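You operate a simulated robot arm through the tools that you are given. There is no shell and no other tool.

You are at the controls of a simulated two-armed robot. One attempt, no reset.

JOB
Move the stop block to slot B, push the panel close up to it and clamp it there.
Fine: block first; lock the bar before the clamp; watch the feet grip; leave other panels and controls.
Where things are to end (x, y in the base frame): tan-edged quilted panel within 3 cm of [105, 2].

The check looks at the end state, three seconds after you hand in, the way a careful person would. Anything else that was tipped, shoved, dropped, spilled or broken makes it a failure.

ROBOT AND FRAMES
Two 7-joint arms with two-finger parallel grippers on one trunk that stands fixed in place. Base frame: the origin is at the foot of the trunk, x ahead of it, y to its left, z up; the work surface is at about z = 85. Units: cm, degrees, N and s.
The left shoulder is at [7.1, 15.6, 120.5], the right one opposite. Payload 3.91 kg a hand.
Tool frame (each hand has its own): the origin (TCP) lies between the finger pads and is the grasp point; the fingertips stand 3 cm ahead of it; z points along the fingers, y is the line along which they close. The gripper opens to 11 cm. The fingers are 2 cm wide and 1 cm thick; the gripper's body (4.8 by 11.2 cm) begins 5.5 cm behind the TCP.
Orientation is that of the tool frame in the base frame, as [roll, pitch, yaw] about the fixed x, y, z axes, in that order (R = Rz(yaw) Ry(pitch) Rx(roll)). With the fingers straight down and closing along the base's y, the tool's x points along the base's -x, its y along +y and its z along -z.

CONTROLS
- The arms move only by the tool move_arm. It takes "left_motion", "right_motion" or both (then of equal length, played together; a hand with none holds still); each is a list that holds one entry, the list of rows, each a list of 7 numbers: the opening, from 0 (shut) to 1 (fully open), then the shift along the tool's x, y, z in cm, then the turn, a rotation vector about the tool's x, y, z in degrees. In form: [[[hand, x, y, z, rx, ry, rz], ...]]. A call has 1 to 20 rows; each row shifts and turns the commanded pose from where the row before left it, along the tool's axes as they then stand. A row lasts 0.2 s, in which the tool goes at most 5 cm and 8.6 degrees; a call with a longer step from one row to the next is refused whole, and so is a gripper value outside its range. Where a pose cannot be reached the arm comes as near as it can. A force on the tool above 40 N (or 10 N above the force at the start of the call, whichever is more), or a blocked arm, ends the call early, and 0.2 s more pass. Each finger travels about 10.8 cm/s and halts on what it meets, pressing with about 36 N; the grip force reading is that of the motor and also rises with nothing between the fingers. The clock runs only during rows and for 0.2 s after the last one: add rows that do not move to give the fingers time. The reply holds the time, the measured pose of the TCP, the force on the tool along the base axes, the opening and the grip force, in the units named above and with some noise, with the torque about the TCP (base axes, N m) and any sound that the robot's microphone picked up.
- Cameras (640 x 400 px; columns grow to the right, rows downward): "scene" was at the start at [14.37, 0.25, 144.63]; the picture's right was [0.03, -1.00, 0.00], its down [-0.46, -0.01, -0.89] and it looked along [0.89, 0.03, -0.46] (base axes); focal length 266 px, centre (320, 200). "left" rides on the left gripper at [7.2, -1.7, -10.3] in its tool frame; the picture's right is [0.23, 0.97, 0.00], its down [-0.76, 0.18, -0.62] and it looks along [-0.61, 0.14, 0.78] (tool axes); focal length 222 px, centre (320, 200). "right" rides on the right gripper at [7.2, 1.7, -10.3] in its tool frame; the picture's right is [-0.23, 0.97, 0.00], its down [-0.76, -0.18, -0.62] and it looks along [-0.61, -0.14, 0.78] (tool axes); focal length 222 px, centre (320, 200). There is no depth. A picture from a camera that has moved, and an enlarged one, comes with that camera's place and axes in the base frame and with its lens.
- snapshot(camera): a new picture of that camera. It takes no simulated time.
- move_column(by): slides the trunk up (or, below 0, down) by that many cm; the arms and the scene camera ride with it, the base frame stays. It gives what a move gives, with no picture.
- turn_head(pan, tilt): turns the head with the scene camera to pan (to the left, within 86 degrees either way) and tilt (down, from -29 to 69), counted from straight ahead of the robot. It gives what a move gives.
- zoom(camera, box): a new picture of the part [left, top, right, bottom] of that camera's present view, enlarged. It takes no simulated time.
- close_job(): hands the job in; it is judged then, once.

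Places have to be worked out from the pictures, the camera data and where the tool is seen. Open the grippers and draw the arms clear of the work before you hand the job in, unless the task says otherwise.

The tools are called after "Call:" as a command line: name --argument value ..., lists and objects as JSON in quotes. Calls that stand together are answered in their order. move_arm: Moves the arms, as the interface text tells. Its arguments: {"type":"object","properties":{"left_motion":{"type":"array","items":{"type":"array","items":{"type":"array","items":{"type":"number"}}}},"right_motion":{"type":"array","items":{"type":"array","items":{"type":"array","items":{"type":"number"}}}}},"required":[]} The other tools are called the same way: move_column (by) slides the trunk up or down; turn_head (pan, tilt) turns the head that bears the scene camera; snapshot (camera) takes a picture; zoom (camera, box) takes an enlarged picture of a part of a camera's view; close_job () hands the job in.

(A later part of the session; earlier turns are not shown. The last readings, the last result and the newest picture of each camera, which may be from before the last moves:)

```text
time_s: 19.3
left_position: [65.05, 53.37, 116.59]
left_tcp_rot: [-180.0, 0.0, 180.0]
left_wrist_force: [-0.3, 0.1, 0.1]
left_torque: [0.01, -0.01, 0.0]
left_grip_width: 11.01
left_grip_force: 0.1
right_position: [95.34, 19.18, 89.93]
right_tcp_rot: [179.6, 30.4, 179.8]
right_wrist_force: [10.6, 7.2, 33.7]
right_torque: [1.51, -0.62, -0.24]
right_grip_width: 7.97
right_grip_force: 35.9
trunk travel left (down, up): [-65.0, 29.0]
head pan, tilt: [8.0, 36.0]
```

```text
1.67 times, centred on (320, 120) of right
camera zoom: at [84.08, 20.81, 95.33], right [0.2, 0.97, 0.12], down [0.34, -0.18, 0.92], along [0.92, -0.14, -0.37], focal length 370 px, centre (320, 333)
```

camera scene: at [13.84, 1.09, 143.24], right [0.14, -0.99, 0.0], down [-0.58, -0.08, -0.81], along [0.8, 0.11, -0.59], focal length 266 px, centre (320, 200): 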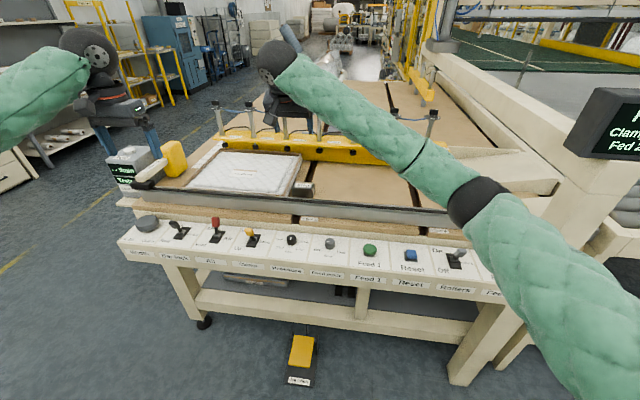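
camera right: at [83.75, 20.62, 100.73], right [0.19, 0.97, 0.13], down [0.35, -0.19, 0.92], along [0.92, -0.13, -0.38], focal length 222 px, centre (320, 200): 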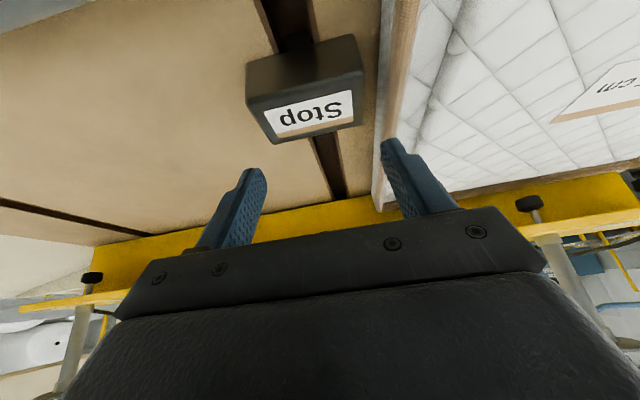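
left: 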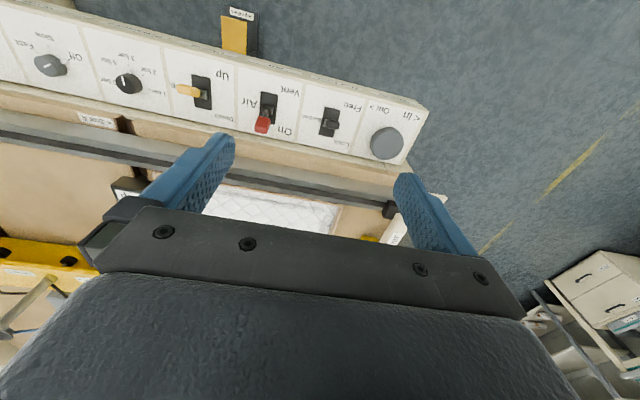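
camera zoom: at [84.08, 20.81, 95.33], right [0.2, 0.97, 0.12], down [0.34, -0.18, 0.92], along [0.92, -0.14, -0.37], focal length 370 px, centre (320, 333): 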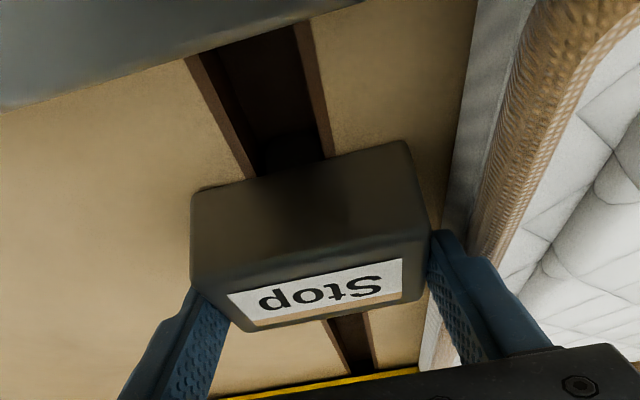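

Grip closed on the block at 8.0 cm, so it's a firm hold. Lifting straight up slowly.

Call:
move_arm --right_motion '[[[0.4, -0.25, 0, -0.43, 0, 0, 0], [0.4, -0.25, 0, -0.43, 0, 0, 0], [0.4, -0.5, 0, -0.87, 0, 0, 0], [0.4, -0.5, 0, -0.87, 0, 0, 0], [0.4, -0.5, 0, -0.87, 0, 0, 0], [0.4, -0.75, 0, -1.3, 0, 0, 0], [0.4, -0.75, 0, -1.3, 0, 0, 0], [0.4, 0, 0, 0, 0, 0, 0]]]'

Call:
snapshot --camera "right"

Call:
zoom --camera "scene" --box '[180, 100, 380, 225]'

```text
time_s: 21.1
left_position: [65.31, 53.39, 116.41]
left_tcp_rot: [180.0, 0.0, -180.0]
left_wrist_force: [0.6, 0.0, -0.4]
left_torque: [0.01, 0.01, -0.01]
left_grip_width: 11.01
left_grip_force: 0.0
right_position: [95.51, 18.84, 96.6]
right_tcp_rot: [179.8, 30.1, 179.8]
right_wrist_force: [-0.2, 0.6, -2.6]
right_torque: [0.02, 0.04, 0.02]
right_grip_width: 7.98
right_grip_force: 36.2
trunk travel left (down, up): [-65.0, 29.0]
head pan, tilt: [8.0, 36.0]
```

```text
taken
camera right: at [84.25, 20.68, 102.02], right [0.2, 0.97, 0.12], down [0.35, -0.18, 0.92], along [0.92, -0.14, -0.37], focal length 222 px, centre (320, 200)
```

right: 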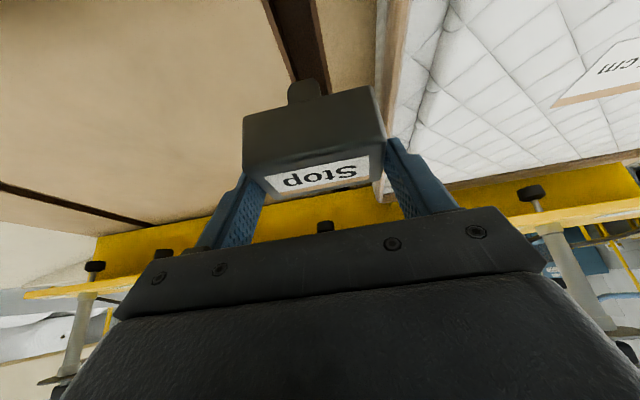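

```text
3.20 times, centred on (280, 162) of scene
camera zoom: at [13.93, 1.23, 143.23], right [0.14, -0.99, 0.0], down [-0.58, -0.08, -0.81], along [0.8, 0.11, -0.59], focal length 850 px, centre (448, 320)
```

zoom: 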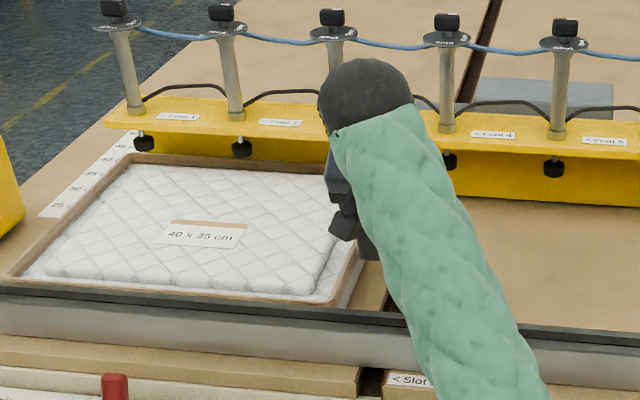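

The block is in hand, at about 2.5 N and with a round key pin under it. I'll carry it across to y ≈ −23 over slot B at safe height.

Call:
move_arm --right_motion '[[[0.4, -1.0, 0, -1.73, 0, 0, 0], [0.4, -0.5, -3, -0.87, 0, 0, 0], [0.4, 0, -4, 0, 0, 0, 0], [0.4, 0, -4, 0, 0, 0, 0], [0.4, 0, -4, 0, 0, 0, 0], [0.4, 0, -4, 0, 0, 0, 0], [0.4, 0, -4, 0, 0, 0, 0], [0.4, 0, -4, 0, 0, 0, 0], [0.4, 0, -4, 0, 0, 0, 0], [0.4, 0, -4, 0, 0, 0, 0], [0.4, 0, -4, 0, 0, 0, 0], [0.4, 0, -2.9, 0, 0, 0, 0], [0.4, 0, 0, 0, 0, 0, 0]]]'

Call:
snapshot --camera "right"

Call:
zoom --camera "scene" --box '[290, 100, 490, 250]'

```text
time_s: 23.9
left_position: [65.27, 53.46, 116.53]
left_tcp_rot: [-180.0, -0.2, 179.9]
left_wrist_force: [0.7, -0.5, 0.4]
left_torque: [0.02, -0.01, -0.02]
left_grip_width: 11.0
left_grip_force: 0.0
right_position: [95.32, -22.9, 99.44]
right_tcp_rot: [179.8, 30.1, 179.8]
right_wrist_force: [0.0, -0.9, -3.8]
right_torque: [0.01, 0.03, -0.01]
right_grip_width: 7.98
right_grip_force: 35.7
trunk travel left (down, up): [-65.0, 29.0]
head pan, tilt: [8.0, 36.0]
```

```text
taken
camera right: at [84.11, -21.2, 104.89], right [0.2, 0.97, 0.12], down [0.35, -0.18, 0.92], along [0.92, -0.14, -0.37], focal length 222 px, centre (320, 200)
```

right: 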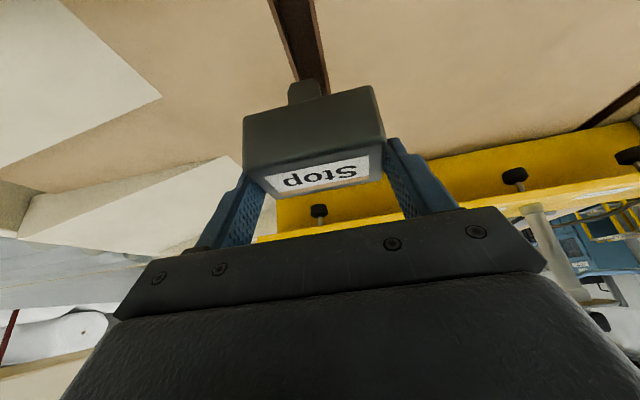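

```text
2.67 times, centred on (390, 175) of scene
camera zoom: at [13.92, 1.26, 143.23], right [0.14, -0.99, 0.0], down [-0.58, -0.08, -0.81], along [0.8, 0.11, -0.59], focal length 709 px, centre (133, 267)
```

zoom: 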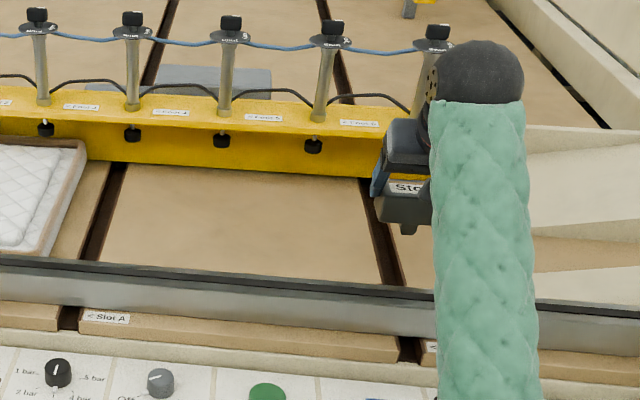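

Slot B's centre measures y ≈ −22.97 from this view, right under the pin. I'll descend, slowly at the end.

Call:
move_arm --right_motion '[[[0.4, 1.0, -0.07, 1.73, 0, 0, 0], [0.4, 1.0, 0, 1.73, 0, 0, 0], [0.4, 0.75, 0, 1.3, 0, 0, 0], [0.4, 0.5, 0, 0.87, 0, 0, 0], [0.4, 0.5, 0, 0.87, 0, 0, 0], [0.4, 0.3, 0, 0.52, 0, 0, 0], [0.4, 0.3, 0, 0.52, 0, 0, 0], [0.4, 0.2, 0, 0.35, 0, 0, 0], [0.4, 0, 0, 0, 0, 0, 0]]]'

Call:
snapshot --camera "right"

```text
time_s: 25.9
left_position: [65.36, 53.35, 116.47]
left_tcp_rot: [-180.0, -0.1, 179.9]
left_wrist_force: [-0.7, -0.4, 0.7]
left_torque: [0.0, 0.02, 0.01]
left_grip_width: 11.0
left_grip_force: 0.1
right_position: [95.41, -22.93, 90.31]
right_tcp_rot: [179.9, 30.1, 179.8]
right_wrist_force: [0.6, -0.7, -4.6]
right_torque: [-0.03, 0.08, -0.01]
right_grip_width: 7.99
right_grip_force: 36.0
trunk travel left (down, up): [-65.0, 29.0]
head pan, tilt: [8.0, 36.0]
```

```text
taken
camera right: at [84.15, -21.22, 95.7], right [0.2, 0.97, 0.12], down [0.35, -0.18, 0.92], along [0.92, -0.14, -0.37], focal length 222 px, centre (320, 200)
```

right: 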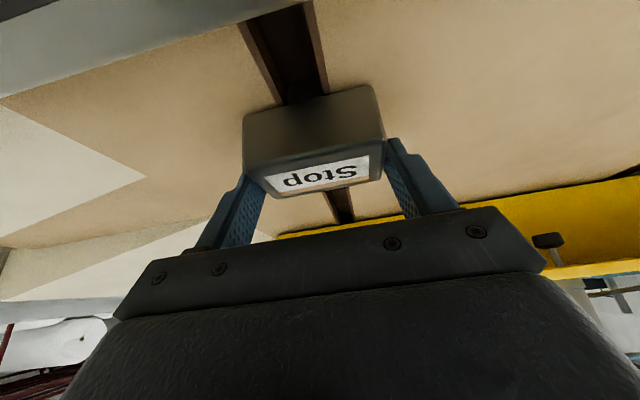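

The pin is in the slot and the block is about 0.4 cm above the surface. I'll lower the last bit and watch the force.

Call:
move_arm --right_motion '[[[0.4, 0.1, 0, 0.17, 0, 0, 0], [0.4, 0.1, 0, 0.17, 0, 0, 0], [0.4, 0.1, 0, 0.17, 0, 0, 0], [0.4, 0, 0, 0, 0, 0, 0]]]'

```text
time_s: 26.9
left_position: [65.21, 53.39, 116.47]
left_tcp_rot: [-180.0, 0.0, 180.0]
left_wrist_force: [-0.6, 0.3, 0.3]
left_torque: [0.0, -0.02, 0.01]
left_grip_width: 10.99
left_grip_force: 0.1
right_position: [95.41, -22.99, 90.05]
right_tcp_rot: [179.8, 30.3, 179.8]
right_wrist_force: [1.0, 1.0, 12.7]
right_torque: [-0.07, -0.51, 0.12]
right_grip_width: 7.97
right_grip_force: 35.8
trunk travel left (down, up): [-65.0, 29.0]
head pan, tilt: [8.0, 36.0]
```

The block is seated with a 13 N contact force. I'll open and withdraw along the tool axis.

Call:
move_arm --right_motion '[[[0.8, 0, 0, 0, 0, 0, 0], [0.9, 0, 0, 0, 0, 0, 0], [0.9, 0, 0, 0, 0, 0, 0], [0.9, 0, 0, -2, 0, 0, 0], [0.9, 0, 0, -3, 0, 0, 0], [0.9, 0, 0, -4, 0, 0, 0], [0.9, 0, 0, -4, 0, 0, 0], [0.9, 0, 0, -4, 0, 0, 0], [0.9, 0, 0, 0, 0, 0, 0]]]'

Call:
snapshot --camera "right"

```text
time_s: 28.9
left_position: [65.43, 53.38, 116.42]
left_tcp_rot: [180.0, -0.1, -180.0]
left_wrist_force: [0.4, 0.4, -1.5]
left_torque: [-0.02, 0.01, 0.0]
left_grip_width: 10.98
left_grip_force: 0.0
right_position: [86.98, -23.11, 104.44]
right_tcp_rot: [179.8, 30.1, 179.8]
right_wrist_force: [0.5, 0.1, -0.5]
right_torque: [-0.04, 0.02, -0.01]
right_grip_width: 9.9
right_grip_force: 0.1
trunk travel left (down, up): [-65.0, 29.0]
head pan, tilt: [8.0, 36.0]
```

```text
taken
camera right: at [75.69, -21.34, 109.86], right [0.2, 0.97, 0.12], down [0.35, -0.18, 0.92], along [0.92, -0.14, -0.37], focal length 222 px, centre (320, 200)
```

right: 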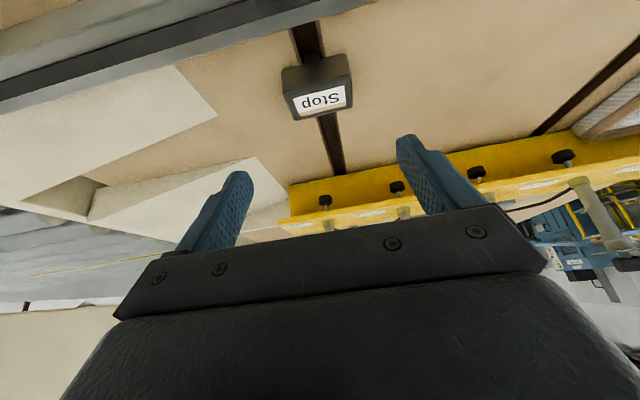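

The stop sits in slot B. Next I'll retract the right arm clear and un-tilt it, then look at the pusher and the left hand's view.

Call:
move_arm --right_motion '[[[0.9, 2.0, -1.3, -3.1, 0, 0, 0], [0.9, 2.0, -1.3, -3.1, 0, 0, 0], [0.9, 2.0, -1.3, -3.1, 0, 0, 0], [0.9, 2.0, -1.3, -3.1, 0, 0, 0], [0.9, 2.0, -1.3, -3.1, 0, 0, 0], [0.9, 2.0, -1.3, -3.1, 0, 0, 0], [0.9, 0, 0, 0, 0, 6, 0], [0.9, 0, 0, 0, 0, 6, 0], [0.9, 0, 0, 0, 0, 6, 0], [0.9, 0, 0, 0, 0, 6, 0], [0.9, 0, 0, 0, 0, 6, 0]]]'

Call:
turn_head --pan 25 --tilt 30

Call:
snapshot --camera "scene"

Call:
zoom --camera "left" --box '[300, 140, 520, 300]'

```text
time_s: 31.3
left_position: [65.15, 53.37, 116.55]
left_tcp_rot: [179.9, 0.0, 180.0]
left_wrist_force: [0.1, 0.5, 0.4]
left_torque: [0.0, 0.03, 0.01]
left_grip_width: 11.01
left_grip_force: 0.1
right_position: [67.22, -30.82, 114.51]
right_tcp_rot: [179.8, 0.0, 179.9]
right_wrist_force: [0.2, 0.0, 0.0]
right_torque: [0.03, 0.0, 0.02]
right_grip_width: 9.88
right_grip_force: 0.0
trunk travel left (down, up): [-65.0, 29.0]
head pan, tilt: [8.0, 36.0]
```

```text
time_s: 32.1
left_position: [65.24, 53.23, 116.59]
left_tcp_rot: [179.9, -0.1, -179.9]
left_wrist_force: [0.4, -0.1, -0.1]
left_torque: [-0.02, -0.05, 0.01]
left_grip_width: 10.97
left_grip_force: 0.0
right_position: [67.18, -30.86, 114.7]
right_tcp_rot: [179.8, 0.1, 179.8]
right_wrist_force: [0.4, 1.1, -0.8]
right_torque: [0.01, -0.03, 0.01]
right_grip_width: 9.9
right_grip_force: 0.0
trunk travel left (down, up): [-65.0, 29.0]
head pan, tilt: [25.0, 30.0]
```

```text
taken
camera scene: at [13.4, 3.78, 144.17], right [0.42, -0.91, 0.0], down [-0.45, -0.21, -0.87], along [0.78, 0.37, -0.5], focal length 266 px, centre (320, 200)
```

scene: 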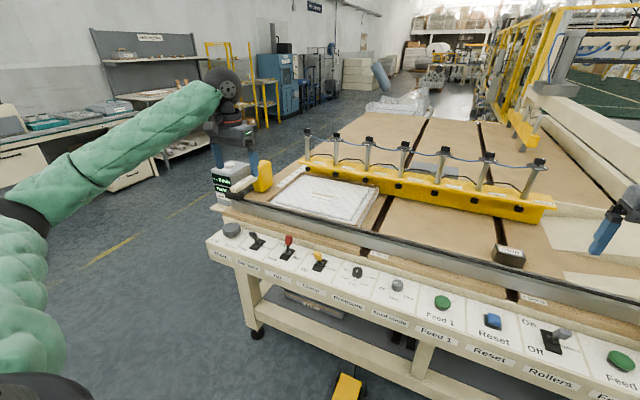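

```text
2.50 times, centred on (410, 220) of left
camera zoom: at [58.07, 51.63, 126.97], right [-0.23, 0.97, 0.0], down [0.76, 0.18, 0.62], along [0.61, 0.14, -0.78], focal length 555 px, centre (95, 150)
```

zoom: 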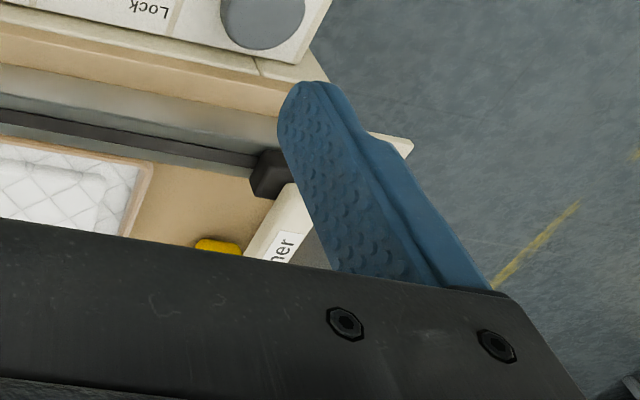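

The stop stands in slot B and the right arm is clear. I'll swing the left hand out to the pusher's y, tilt it forward 60° at height, and look at the handle with the wrist camera.

Call:
move_arm --left_motion '[[[1, 0.5, 4, 0, 0, 0, 0], [1, 0.5, 4, 0, 0, 0, 0], [1, 0.5, 4, 0, 0, 0, 0], [1, 0.5, 4, 0, 0, 0, 0], [1, 0.5, 4, 0, 0, 0, 0], [1, 0, 2, 0, 0, -7.5, 0], [1, 0, 0, 0, 0, -7.5, 0], [1, 0, 0, 0, 0, -7.5, 0], [1, 0, 0, 0, 0, -7.5, 0], [1, 0, 0, 0, 0, -7.5, 0], [1, 0, 0, 0, 0, -7.5, 0], [1, 0, 0, 0, 0, -7.5, 0], [1, 0, 0, 0, 0, -7.5, 0], [1, 0, 0, 0, 0, 0, 0]]]'

Call:
snapshot --camera "left"

Call:
snapshot --camera "scene"

```text
time_s: 35.1
left_position: [62.83, 75.32, 116.54]
left_tcp_rot: [-179.8, 60.0, 179.9]
left_wrist_force: [0.7, -0.4, -1.0]
left_torque: [0.01, 0.0, 0.02]
left_grip_width: 10.99
left_grip_force: 0.1
right_position: [67.2, -30.75, 114.51]
right_tcp_rot: [179.8, 0.1, 179.9]
right_wrist_force: [-0.2, -0.2, 0.4]
right_torque: [-0.03, -0.01, 0.0]
right_grip_width: 9.88
right_grip_force: 0.1
trunk travel left (down, up): [-65.0, 29.0]
head pan, tilt: [25.0, 30.0]
```

```text
taken
camera left: at [50.23, 73.7, 115.57], right [-0.11, 0.97, -0.2], down [-0.16, 0.18, 0.97], along [0.98, 0.14, 0.14], focal length 222 px, centre (320, 200)
```

left: 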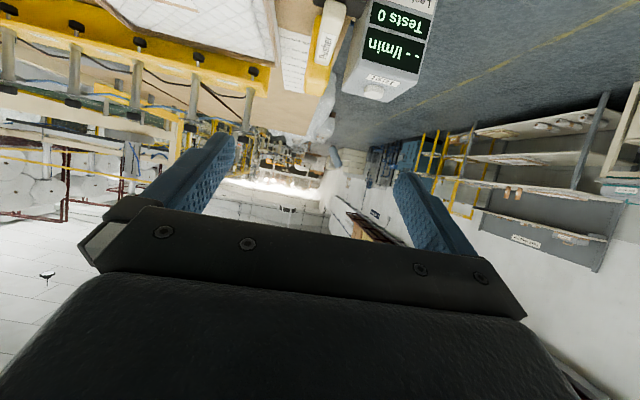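

```text
taken
camera scene: at [13.41, 3.79, 144.17], right [0.42, -0.91, 0.0], down [-0.45, -0.21, -0.87], along [0.78, 0.37, -0.5], focal length 266 px, centre (320, 200)
```

scene: 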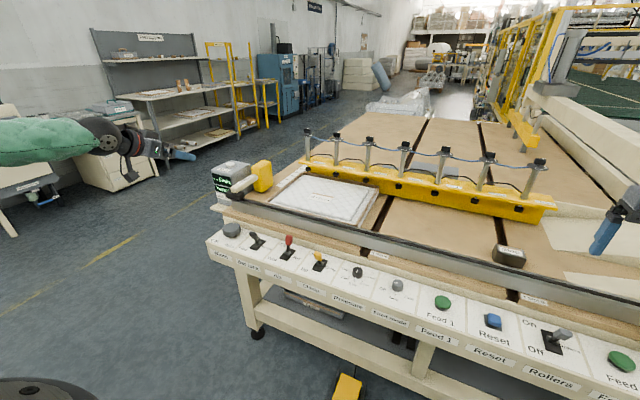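

Both views of the pusher are now unobstructed, so I'll zoom in for measurement.

Call:
zoom --camera "scene" --box '[205, 150, 295, 215]'

Call:
zoom --camera "left" --box '[260, 0, 400, 110]'

```text
6.15 times, centred on (250, 182) of scene
camera zoom: at [13.41, 3.79, 144.17], right [0.42, -0.91, 0.0], down [-0.45, -0.21, -0.87], along [0.78, 0.37, -0.5], focal length 1636 px, centre (751, 308)
```

zoom: 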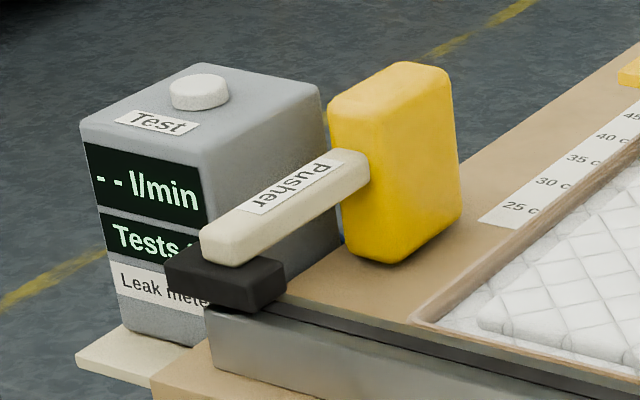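

```text
3.64 times, centred on (330, 55) of left
camera zoom: at [50.23, 73.7, 115.57], right [-0.11, 0.97, -0.2], down [-0.16, 0.18, 0.97], along [0.98, 0.14, 0.14], focal length 808 px, centre (284, 727)
```

zoom: 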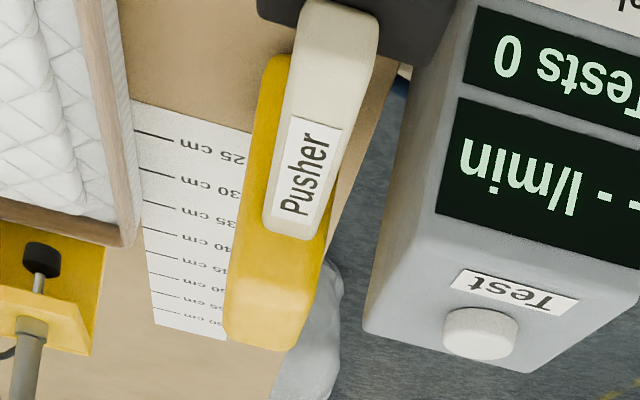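

Triangulation puts the pusher handle at x 85–99, centre y 75.3, z 92.5–94.9. The black rest beneath it covers x 83–87, and the leak meter's right face is at y ≈ 81.7. With a 6 cm opening I'll approach to (80, 75.4, 99) first.

Call:
move_arm --left_motion '[[[0.55, 1.3, 0, 4.7, 0, 0, 0], [0.55, 1.3, 0, 4.7, 0, 0, 0], [0.55, 1.3, 0, 4.7, 0, 0, 0], [0.55, 1.3, 0, 4.7, 0, 0, 0], [0.55, 1.3, 0.1, 4.7, 0, 0, 0], [0.55, 0, 0, 0, 0, 0, 0]]]'

Call:
snapshot --camera "left"

Call:
zoom --camera "scene" --box '[185, 120, 305, 225]'

```text
time_s: 36.5
left_position: [79.75, 75.4, 99.08]
left_tcp_rot: [180.0, 59.9, 179.9]
left_wrist_force: [0.2, -0.8, 0.9]
left_torque: [0.02, 0.02, 0.02]
left_grip_width: 6.06
left_grip_force: 0.0
right_position: [66.96, -30.93, 114.64]
right_tcp_rot: [179.9, 0.2, 179.9]
right_wrist_force: [-0.4, 0.3, 0.1]
right_torque: [0.01, 0.01, -0.01]
right_grip_width: 9.88
right_grip_force: 0.0
trunk travel left (down, up): [-65.0, 29.0]
head pan, tilt: [25.0, 30.0]
```

```text
taken
camera left: at [67.17, 73.68, 98.04], right [-0.11, 0.97, -0.2], down [-0.16, 0.18, 0.97], along [0.98, 0.14, 0.13], focal length 222 px, centre (320, 200)
```

left: 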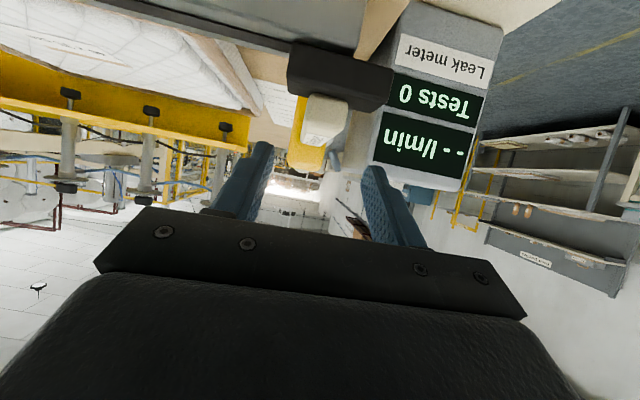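

```text
3.81 times, centred on (245, 172) of scene
camera zoom: at [13.25, 3.73, 144.19], right [0.42, -0.91, 0.0], down [-0.45, -0.21, -0.87], along [0.79, 0.37, -0.5], focal length 1012 px, centre (606, 305)
```

zoom: 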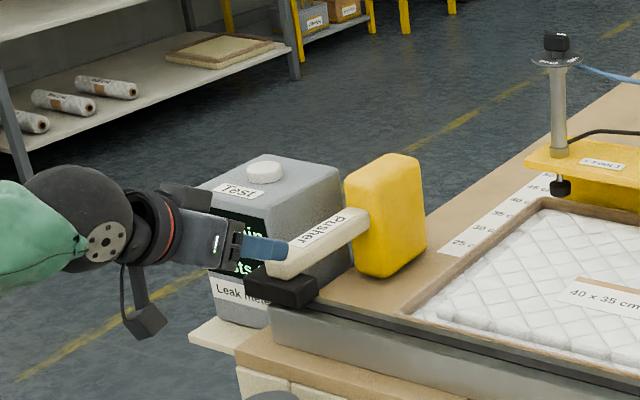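

The handle is centred at y ≈ 75.3, between the fingers. Advancing along the tool axis to straddle it.

Call:
move_arm --left_motion '[[[0.55, 0, 0, 2, 0, 0, 0], [0.55, 0, 0, 2, 0, 0, 0], [0.55, 0, 0, 2, 0, 0, 0], [0.55, 0, 0, 1.5, 0, 0, 0], [0.55, 0, 0, 1.5, 0, 0, 0], [0.55, 0, 0, 1, 0, 0, 0], [0.55, 0, 0, 0, 0, 0, 0]]]'

Call:
snapshot --camera "left"

Call:
zoom --camera "scene" --box '[185, 120, 305, 225]'

```text
time_s: 38.1
left_position: [88.56, 75.57, 94.17]
left_tcp_rot: [-179.9, 60.0, -180.0]
left_wrist_force: [0.1, -0.2, -1.4]
left_torque: [0.0, 0.0, 0.01]
left_grip_width: 6.06
left_grip_force: 0.1
right_position: [67.16, -30.84, 114.61]
right_tcp_rot: [179.8, 0.1, 179.9]
right_wrist_force: [-0.3, -0.6, -0.1]
right_torque: [0.0, 0.0, 0.01]
right_grip_width: 9.91
right_grip_force: 0.0
trunk travel left (down, up): [-65.0, 29.0]
head pan, tilt: [25.0, 30.0]
```

```text
taken
camera left: at [75.87, 73.85, 93.13], right [-0.11, 0.97, -0.2], down [-0.16, 0.18, 0.97], along [0.98, 0.14, 0.13], focal length 222 px, centre (320, 200)
```

left: 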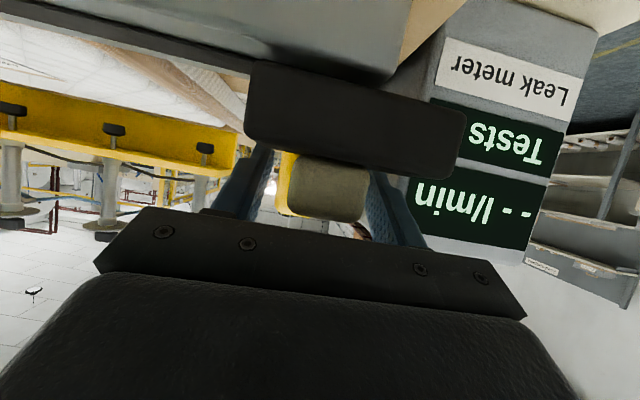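

```text
3.81 times, centred on (245, 172) of scene
camera zoom: at [13.37, 3.79, 144.17], right [0.42, -0.91, 0.0], down [-0.45, -0.21, -0.87], along [0.78, 0.37, -0.5], focal length 1012 px, centre (606, 305)
```

zoom: 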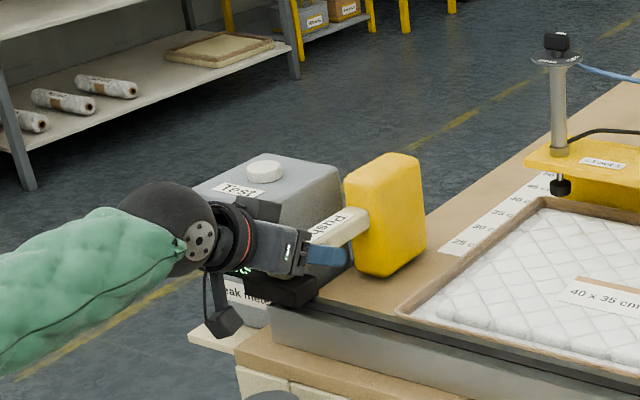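

The reach is fine and the handle is centred between the fingers. I'll go 2.5 cm deeper for leverage, then close.

Call:
move_arm --left_motion '[[[0.55, -0.6, 0, 1.1, 0, 0, 0], [0.55, -0.6, 0, 1.1, 0, 0, 0], [0.55, 0, 0, 0, 0, 0, 0], [0.3, 0, 0, 0, 0, 0, 0], [0.1, 0, 0, 0, 0, 0, 0], [0.1, 0, 0, 0, 0, 0, 0], [0.1, 0, 0, 0, 0, 0, 0]]]'

Call:
zoom --camera "scene" --box '[185, 120, 305, 225]'

```text
time_s: 38.6
left_position: [89.92, 75.45, 94.19]
left_tcp_rot: [-179.8, 59.8, -179.9]
left_wrist_force: [-14.5, -7.5, 5.0]
left_torque: [0.14, 0.2, 0.57]
left_grip_width: 6.05
left_grip_force: 0.0
right_position: [67.21, -30.82, 114.57]
right_tcp_rot: [179.8, 0.1, 179.9]
right_wrist_force: [-0.3, 0.1, -0.3]
right_torque: [-0.04, 0.0, 0.0]
right_grip_width: 9.89
right_grip_force: 0.1
trunk travel left (down, up): [-65.0, 29.0]
head pan, tilt: [25.0, 30.0]
stopped in row 2 (left hand): the force on the tool passed its limit at 72 N (the readings are from after the stop); the commanded pose is now the measured one
```

```text
3.81 times, centred on (245, 172) of scene
camera zoom: at [13.32, 3.76, 144.19], right [0.42, -0.91, 0.0], down [-0.45, -0.21, -0.87], along [0.78, 0.37, -0.5], focal length 1012 px, centre (606, 305)
```

zoom: 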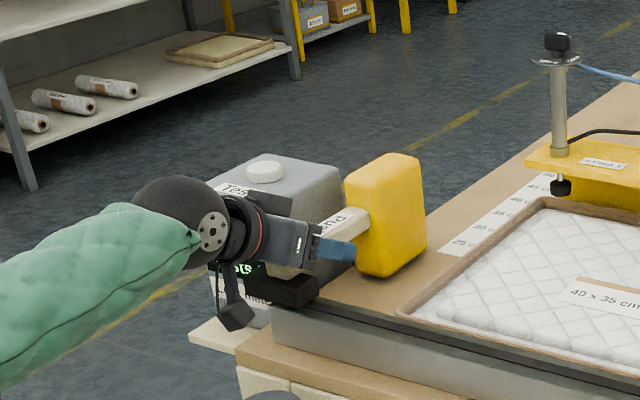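

Something on the +y side was touched, probably the leak meter's corner. I'll back off immediately and check.

Call:
move_arm --left_motion '[[[0.55, 0.6, 0, -1.1, 0, 0, 0], [0.55, 0.3, 0, -0.5, 0, 0, 0], [0.55, 0, 0, 0, 0, 0, 0]]]'

Call:
zoom --camera "scene" --box '[205, 150, 295, 215]'

Call:
snapshot --camera "left"

```text
time_s: 39.4
left_position: [88.14, 75.41, 94.0]
left_tcp_rot: [-179.8, 59.7, -179.9]
left_wrist_force: [0.3, -0.1, 0.2]
left_torque: [0.0, 0.0, 0.0]
left_grip_width: 6.04
left_grip_force: 0.1
right_position: [67.24, -30.79, 114.5]
right_tcp_rot: [179.8, 0.1, 179.9]
right_wrist_force: [-0.7, -0.1, -0.6]
right_torque: [-0.01, 0.0, 0.0]
right_grip_width: 9.91
right_grip_force: 0.0
trunk travel left (down, up): [-65.0, 29.0]
head pan, tilt: [25.0, 30.0]
```

```text
6.15 times, centred on (250, 182) of scene
camera zoom: at [13.41, 3.81, 144.17], right [0.42, -0.91, 0.0], down [-0.45, -0.21, -0.87], along [0.78, 0.37, -0.5], focal length 1636 px, centre (751, 308)
```

zoom: 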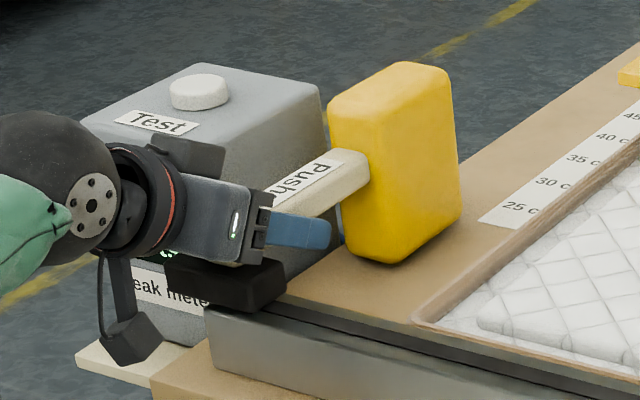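

```text
taken
camera left: at [75.58, 73.78, 93.07], right [-0.11, 0.97, -0.2], down [-0.15, 0.18, 0.97], along [0.98, 0.14, 0.13], focal length 222 px, centre (320, 200)
```

left: 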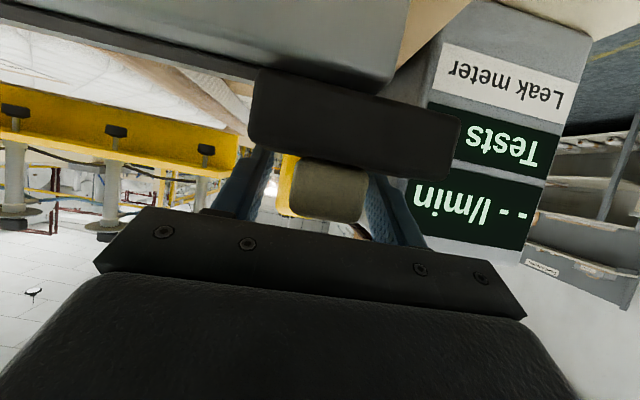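

The meter and pusher are unmoved, and the meter sits closer than I judged. I'll stay at this depth and close on the handle.

Call:
move_arm --left_motion '[[[0.35, 0, 0, 0, 0, 0, 0], [0.2, 0, 0, 0, 0, 0, 0], [0.1, 0, 0, 0, 0, 0, 0], [0.1, 0, 0, 0, 0, 0, 0]]]'

Call:
zoom --camera "scene" --box '[205, 150, 295, 215]'

```text
time_s: 40.4
left_position: [88.16, 75.33, 93.98]
left_tcp_rot: [-179.9, 59.7, -179.9]
left_wrist_force: [-3.4, -7.6, -2.5]
left_torque: [0.56, -0.59, 1.61]
left_grip_width: 3.16
left_grip_force: 45.3
right_position: [67.24, -30.81, 114.62]
right_tcp_rot: [179.8, 0.0, 179.9]
right_wrist_force: [0.6, 0.0, -0.8]
right_torque: [0.01, -0.02, 0.01]
right_grip_width: 9.92
right_grip_force: 0.1
trunk travel left (down, up): [-65.0, 29.0]
head pan, tilt: [25.0, 30.0]
```

```text
6.15 times, centred on (250, 182) of scene
camera zoom: at [13.38, 3.73, 144.17], right [0.42, -0.91, 0.0], down [-0.45, -0.21, -0.87], along [0.78, 0.37, -0.5], focal length 1636 px, centre (751, 308)
```

zoom: 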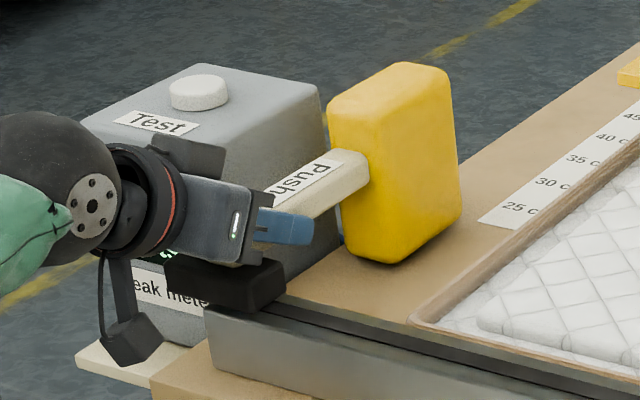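

Handle gripped at 3.16 cm. I'll lift about 0.6 cm and check that the pusher comes along level.

Call:
move_arm --left_motion '[[[0.1, -0.26, 0, -0.15, 0, 0, 0], [0.1, -0.26, 0, -0.15, 0, 0, 0], [0.1, 0, -0.5, 0, 0, 0, 0], [0.1, 0, -1, 0, 0, 0, 0], [0.1, 0, -1, 0, 0, 0, 0], [0.1, 0, 0, 0, 0, 0, 0]]]'

Call:
zoom --camera "scene" --box '[205, 150, 295, 215]'

Call:
snapshot --camera "left"

```text
time_s: 41.8
left_position: [88.15, 73.22, 94.28]
left_tcp_rot: [-179.7, 59.5, -179.5]
left_wrist_force: [-16.0, 1.6, -35.6]
left_torque: [0.73, -0.03, 1.3]
left_grip_width: 3.13
left_grip_force: 44.9
right_position: [67.28, -30.51, 114.45]
right_tcp_rot: [179.9, -0.1, 179.9]
right_wrist_force: [0.6, 0.5, 0.1]
right_torque: [-0.04, 0.01, 0.01]
right_grip_width: 9.9
right_grip_force: 0.1
trunk travel left (down, up): [-65.0, 29.0]
head pan, tilt: [25.0, 30.0]
```

```text
6.15 times, centred on (250, 182) of scene
camera zoom: at [13.59, 4.08, 144.13], right [0.42, -0.91, 0.0], down [-0.45, -0.21, -0.86], along [0.78, 0.36, -0.5], focal length 1636 px, centre (751, 308)
```

zoom: 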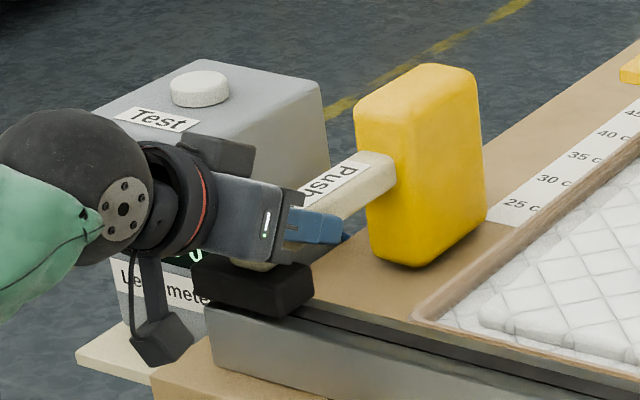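

```text
taken
camera left: at [75.68, 71.46, 93.39], right [-0.11, 0.97, -0.2], down [-0.15, 0.18, 0.97], along [0.98, 0.14, 0.13], focal length 222 px, centre (320, 200)
```

left: 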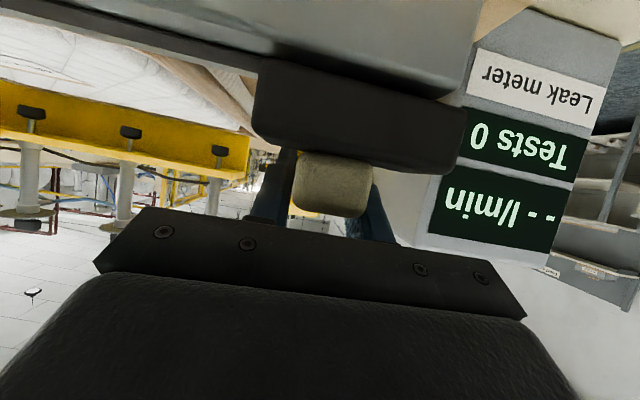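

The black block moved with the pusher: it is a carriage riding the rail, and my slight lift is loading it with about −36 N. I'll undo the lift and slide it only along y.

Call:
move_arm --left_motion '[[[0.1, 0.26, 0, 0.15, 0, 0, 0], [0.1, 0.26, 0, 0.15, 0, 0, 0], [0.1, 0, 0, 0, 0, 0, 0]]]'

Call:
zoom --camera "scene" --box '[205, 150, 295, 215]'

```text
time_s: 42.6
left_position: [88.25, 72.92, 94.32]
left_tcp_rot: [-179.8, 59.9, -179.9]
left_wrist_force: [-1.1, 2.1, -4.2]
left_torque: [0.19, 0.8, 1.64]
left_grip_width: 3.13
left_grip_force: 44.8
right_position: [67.19, -30.78, 114.41]
right_tcp_rot: [179.8, 0.2, 179.9]
right_wrist_force: [0.4, -0.1, -0.1]
right_torque: [0.01, -0.02, 0.01]
right_grip_width: 9.88
right_grip_force: 0.0
trunk travel left (down, up): [-65.0, 29.0]
head pan, tilt: [25.0, 30.0]
```

```text
6.15 times, centred on (250, 182) of scene
camera zoom: at [13.45, 3.84, 144.19], right [0.42, -0.91, 0.0], down [-0.45, -0.21, -0.87], along [0.78, 0.37, -0.5], focal length 1636 px, centre (751, 308)
```

zoom: 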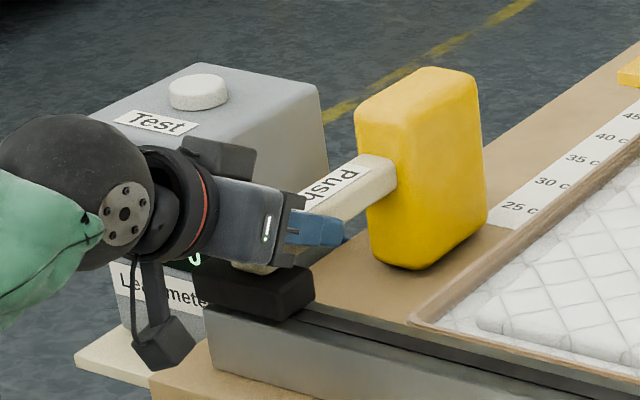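

Force is relieved. I'll slide along −y at a modest speed until it contacts the panel.

Call:
move_arm --left_motion '[[[0.1, 0, -1, 0, 0, 0, 0], [0.1, 0, -1, 0, 0, 0, 0], [0.1, 0, -1, 0, 0, 0, 0], [0.1, 0, -1, 0, 0, 0, 0], [0.1, 0, -1, 0, 0, 0, 0], [0.1, 0, -1, 0, 0, 0, 0], [0.1, 0, -1, 0, 0, 0, 0], [0.1, 0, -1, 0, 0, 0, 0], [0.1, 0, 0, 0, 0, 0, 0]]]'

Call:
snapshot --camera "scene"

Call:
zoom --camera "scene" --box '[205, 140, 405, 255]'

```text
time_s: 44.6
left_position: [88.08, 64.85, 94.19]
left_tcp_rot: [179.9, 59.9, 179.9]
left_wrist_force: [16.2, 2.6, 20.2]
left_torque: [0.47, -0.23, 1.21]
left_grip_width: 3.13
left_grip_force: 44.8
right_position: [67.24, -30.87, 114.49]
right_tcp_rot: [179.7, 0.1, 180.0]
right_wrist_force: [-0.8, 0.1, 0.1]
right_torque: [-0.03, -0.02, 0.0]
right_grip_width: 9.92
right_grip_force: 0.1
trunk travel left (down, up): [-65.0, 29.0]
head pan, tilt: [25.0, 30.0]
```

```text
taken
camera scene: at [13.35, 3.67, 144.19], right [0.42, -0.91, 0.0], down [-0.45, -0.21, -0.87], along [0.78, 0.37, -0.5], focal length 266 px, centre (320, 200)
```

scene: 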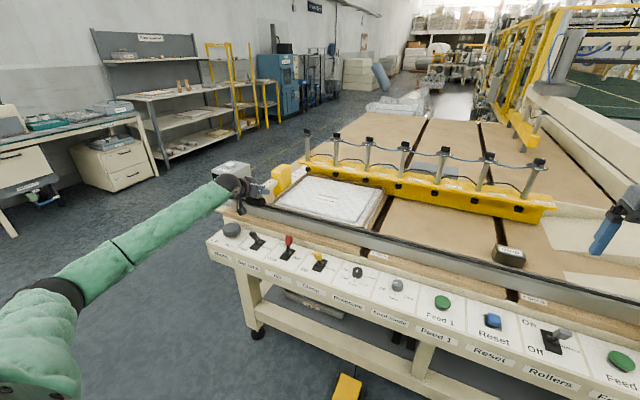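

```text
3.20 times, centred on (305, 198) of scene
camera zoom: at [13.35, 3.67, 144.19], right [0.42, -0.91, 0.0], down [-0.45, -0.21, -0.87], along [0.78, 0.37, -0.5], focal length 850 px, centre (368, 208)
```

zoom: 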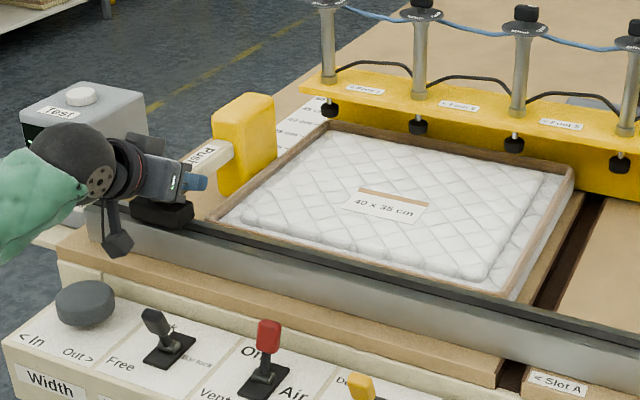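

The pusher is at the panel's left edge and sliding smoothly. I'll ease the slight downward preload and keep pushing about 18 cm.

Call:
move_arm --left_motion '[[[0.1, -0.15, -0.5, 0, 0, 0, 0], [0.1, 0, -1, 0, 0, 0, 0], [0.1, 0, -1, 0, 0, 0, 0], [0.1, 0, -1, 0, 0, 0, 0], [0.1, 0, -1, 0, 0, 0, 0], [0.1, 0, -1, 0, 0, 0, 0], [0.1, 0, -1, 0, 0, 0, 0], [0.1, 0, -1, 0, 0, 0, 0], [0.1, 0, -1, 0, 0, 0, 0], [0.1, 0, -1, 0, 0, 0, 0], [0.1, 0, -1, 0, 0, 0, 0], [0.1, 0, -1, 0, 0, 0, 0], [0.1, 0, 0, 0, 0, 0, 0]]]'

Call:
zoom --camera "scene" --box '[205, 140, 465, 285]'

```text
time_s: 47.4
left_position: [88.07, 53.45, 94.22]
left_tcp_rot: [-179.9, 59.7, -180.0]
left_wrist_force: [-11.7, 1.2, -0.7]
left_torque: [0.86, -1.39, 1.36]
left_grip_width: 3.14
left_grip_force: 45.0
right_position: [67.1, -30.85, 114.57]
right_tcp_rot: [179.8, 0.1, 179.9]
right_wrist_force: [0.2, 0.9, 0.1]
right_torque: [-0.01, -0.01, 0.03]
right_grip_width: 9.9
right_grip_force: 0.0
trunk travel left (down, up): [-65.0, 29.0]
head pan, tilt: [25.0, 30.0]
```

```text
2.46 times, centred on (335, 212) of scene
camera zoom: at [13.29, 3.8, 144.17], right [0.42, -0.91, 0.0], down [-0.45, -0.21, -0.87], along [0.79, 0.37, -0.5], focal length 654 px, centre (283, 169)
```

zoom: 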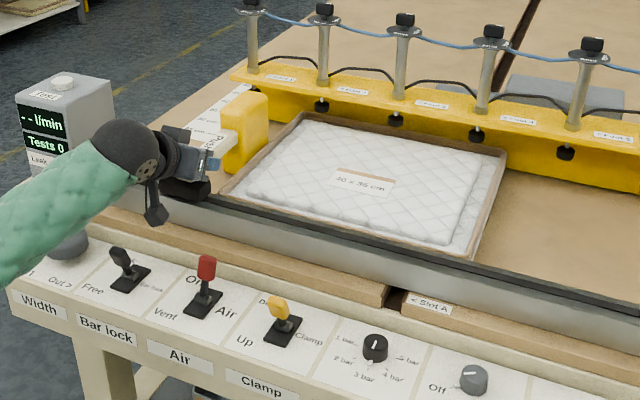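

The panel slides square with the pusher and no console control is near the hand (lever top z ≈ 85, hand/camera bottom z > 90). Continuing about 19 cm.

Call:
move_arm --left_motion '[[[0.1, 0.04, -0.5, -0.07, 0, 0, 0], [0.1, 0, -1, 0, 0, 0, 0], [0.1, 0, -1, 0, 0, 0, 0], [0.1, 0, -1, 0, 0, 0, 0], [0.1, 0, -1, 0, 0, 0, 0], [0.1, 0, -1, 0, 0, 0, 0], [0.1, 0, -1, 0, 0, 0, 0], [0.1, 0, -1, 0, 0, 0, 0], [0.1, 0, -1, 0, 0, 0, 0], [0.1, 0, -1, 0, 0, 0, 0], [0.1, 0, -1, 0, 0, 0, 0], [0.1, 0, -1, 0, 0, 0, 0], [0.1, 0, -1, 0, 0, 0, 0], [0.1, 0, -1, 0, 0, 0, 0], [0.1, 0, -1, 0, 0, 0, 0], [0.1, 0, -1, 0, 0, 0, 0], [0.1, 0, -1, 0, 0, 0, 0], [0.1, 0, 0, 0, 0, 0, 0]]]'

Call:
turn_head --pan 8 --tilt 32

Call:
snapshot --camera "scene"

Call:
zoom --camera "scene" --box '[210, 130, 450, 250]'

```text
time_s: 51.2
left_position: [87.96, 36.9, 94.33]
left_tcp_rot: [-180.0, 59.8, 180.0]
left_wrist_force: [15.3, 1.5, 12.2]
left_torque: [0.31, 0.85, 1.56]
left_grip_width: 3.13
left_grip_force: 44.8
right_position: [67.15, -30.84, 114.55]
right_tcp_rot: [179.8, 0.1, 179.9]
right_wrist_force: [0.0, 0.0, 0.1]
right_torque: [0.0, -0.01, -0.01]
right_grip_width: 9.91
right_grip_force: 0.1
trunk travel left (down, up): [-65.0, 29.0]
head pan, tilt: [25.0, 30.0]
```

```text
time_s: 52.0
left_position: [88.05, 36.83, 94.22]
left_tcp_rot: [-179.9, 59.8, -179.9]
left_wrist_force: [24.7, 0.2, 16.9]
left_torque: [0.25, 0.06, 1.28]
left_grip_width: 3.15
left_grip_force: 45.0
right_position: [67.26, -31.01, 114.53]
right_tcp_rot: [179.8, 0.1, 179.8]
right_wrist_force: [0.1, 0.1, -0.1]
right_torque: [0.03, 0.0, -0.03]
right_grip_width: 9.9
right_grip_force: 0.2
trunk travel left (down, up): [-65.0, 29.0]
head pan, tilt: [8.0, 32.0]
```

```text
taken
camera scene: at [14.13, 1.12, 143.86], right [0.14, -0.99, 0.0], down [-0.53, -0.07, -0.85], along [0.84, 0.12, -0.53], focal length 266 px, centre (320, 200)
```

scene: 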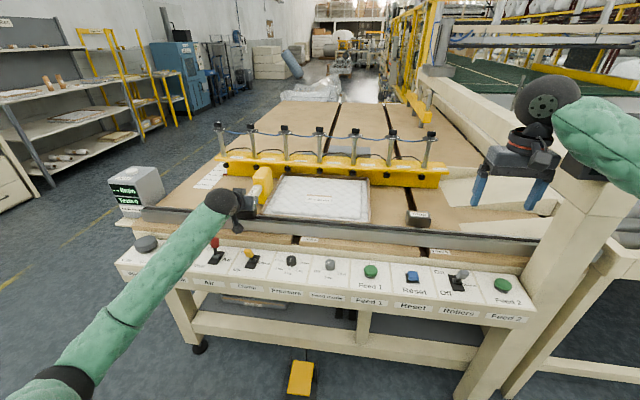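

```text
2.67 times, centred on (330, 190) of scene
camera zoom: at [14.13, 1.12, 143.86], right [0.14, -0.99, 0.0], down [-0.53, -0.07, -0.85], along [0.84, 0.12, -0.53], focal length 709 px, centre (293, 227)
```

zoom: 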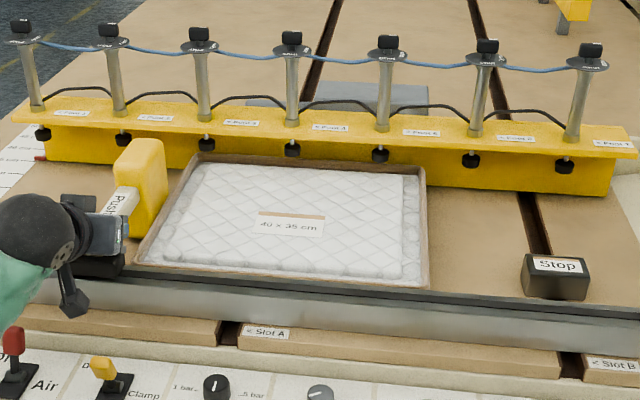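

The panel's right edge is now at y ≈ −6.1 and the stop's left face at y ≈ −19, so roughly 12.9 cm remain. I'll push 12 cm more with small preload corrections, then re-measure.

Call:
move_arm --left_motion '[[[0.1, -0.16, -0.5, 0.08, 0, 0, 0], [0.1, 0, -1, 0, 0, 0, 0], [0.1, 0, -1, 0, 0, 0, 0], [0.1, 0, -1, 0, 0, 0, 0], [0.1, 0, -1, 0, 0, 0, 0], [0.1, 0, -1, 0, 0, 0, 0], [0.1, 0, -1, 0, 0, 0, 0], [0.1, 0, -1, 0, 0, 0, 0], [0.1, 0, -1, 0, 0, 0, 0], [0.1, 0, -1, 0, 0, 0, 0], [0.1, 0, -0.8, 0, 0, 0, 0], [0.1, 0, -0.7, 0, 0, 0, 0], [0.1, 0, -0.5, 0, 0, 0, 0], [0.1, 0, 0, 0, 0, 0, 0]]]'

Call:
zoom --camera "scene" --box '[240, 150, 450, 250]'

Call:
zoom --camera "scene" --box '[380, 180, 450, 240]'

```text
time_s: 55.0
left_position: [88.13, 25.55, 94.31]
left_tcp_rot: [-179.8, 59.7, 180.0]
left_wrist_force: [-28.2, 0.9, -18.7]
left_torque: [0.53, 0.79, 1.42]
left_grip_width: 3.16
left_grip_force: 44.3
right_position: [67.14, -30.8, 114.54]
right_tcp_rot: [179.9, 0.1, 179.9]
right_wrist_force: [-0.2, 0.6, -0.5]
right_torque: [0.03, 0.0, 0.01]
right_grip_width: 9.92
right_grip_force: 0.0
trunk travel left (down, up): [-65.0, 29.0]
head pan, tilt: [8.0, 32.0]
```

```text
3.05 times, centred on (345, 200) of scene
camera zoom: at [14.01, 1.25, 143.85], right [0.14, -0.99, 0.0], down [-0.52, -0.07, -0.85], along [0.84, 0.12, -0.53], focal length 810 px, centre (244, 200)
```

zoom: 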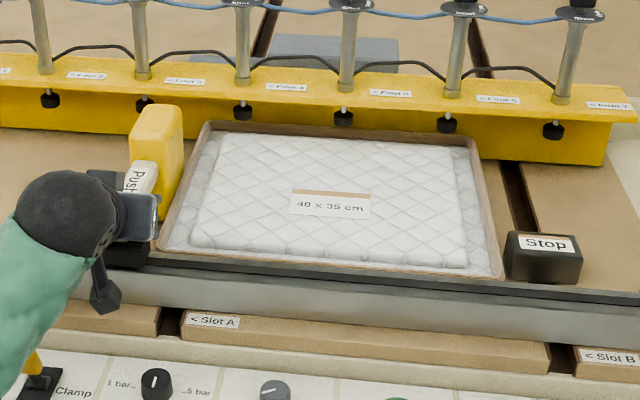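

```text
6.67 times, centred on (415, 210) of scene
camera zoom: at [14.01, 1.25, 143.85], right [0.14, -0.99, 0.0], down [-0.52, -0.07, -0.85], along [0.84, 0.12, -0.53], focal length 1772 px, centre (-313, 133)
```

zoom: 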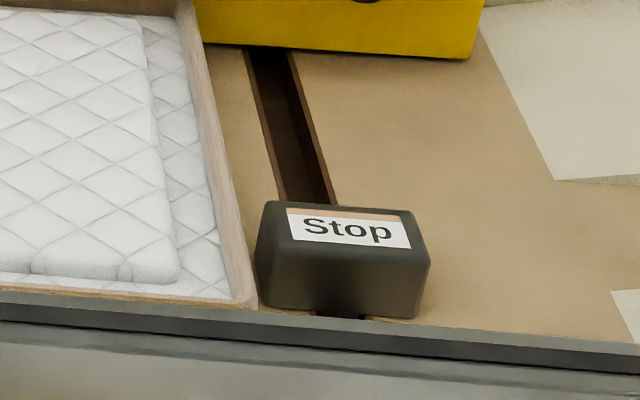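

The gap to the stop is about 1.7 cm with the panel centre near y ≈ 2.7. I'll inch closer with small steps.

Call:
move_arm --left_motion '[[[0.1, 0.1, -0.3, -0.05, 0, 0, 0], [0.1, 0, -0.3, 0, 0, 0, 0], [0.1, 0, -0.3, 0, 0, 0, 0], [0.1, 0, -0.3, 0, 0, 0, 0], [0.1, 0, 0, 0, 0, 0, 0]]]'

Call:
zoom --camera "scene" --box '[380, 180, 450, 240]'

```text
time_s: 56.2
left_position: [88.08, 24.15, 94.3]
left_tcp_rot: [-179.8, 59.7, -179.9]
left_wrist_force: [-31.6, 2.1, -21.2]
left_torque: [0.45, 0.36, 1.29]
left_grip_width: 3.16
left_grip_force: 45.0
right_position: [67.08, -30.83, 114.58]
right_tcp_rot: [179.8, 0.2, 180.0]
right_wrist_force: [0.2, 0.4, 0.6]
right_torque: [0.0, 0.0, -0.03]
right_grip_width: 9.91
right_grip_force: 0.0
trunk travel left (down, up): [-65.0, 29.0]
head pan, tilt: [8.0, 32.0]
```

```text
6.67 times, centred on (415, 210) of scene
camera zoom: at [13.99, 1.26, 143.86], right [0.14, -0.99, 0.0], down [-0.52, -0.07, -0.85], along [0.84, 0.12, -0.53], focal length 1772 px, centre (-313, 133)
```

zoom: 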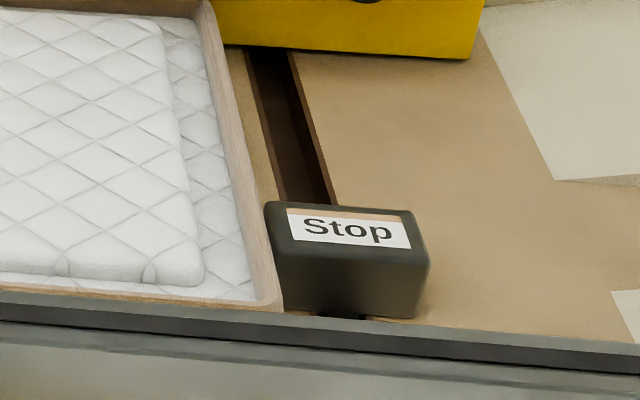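

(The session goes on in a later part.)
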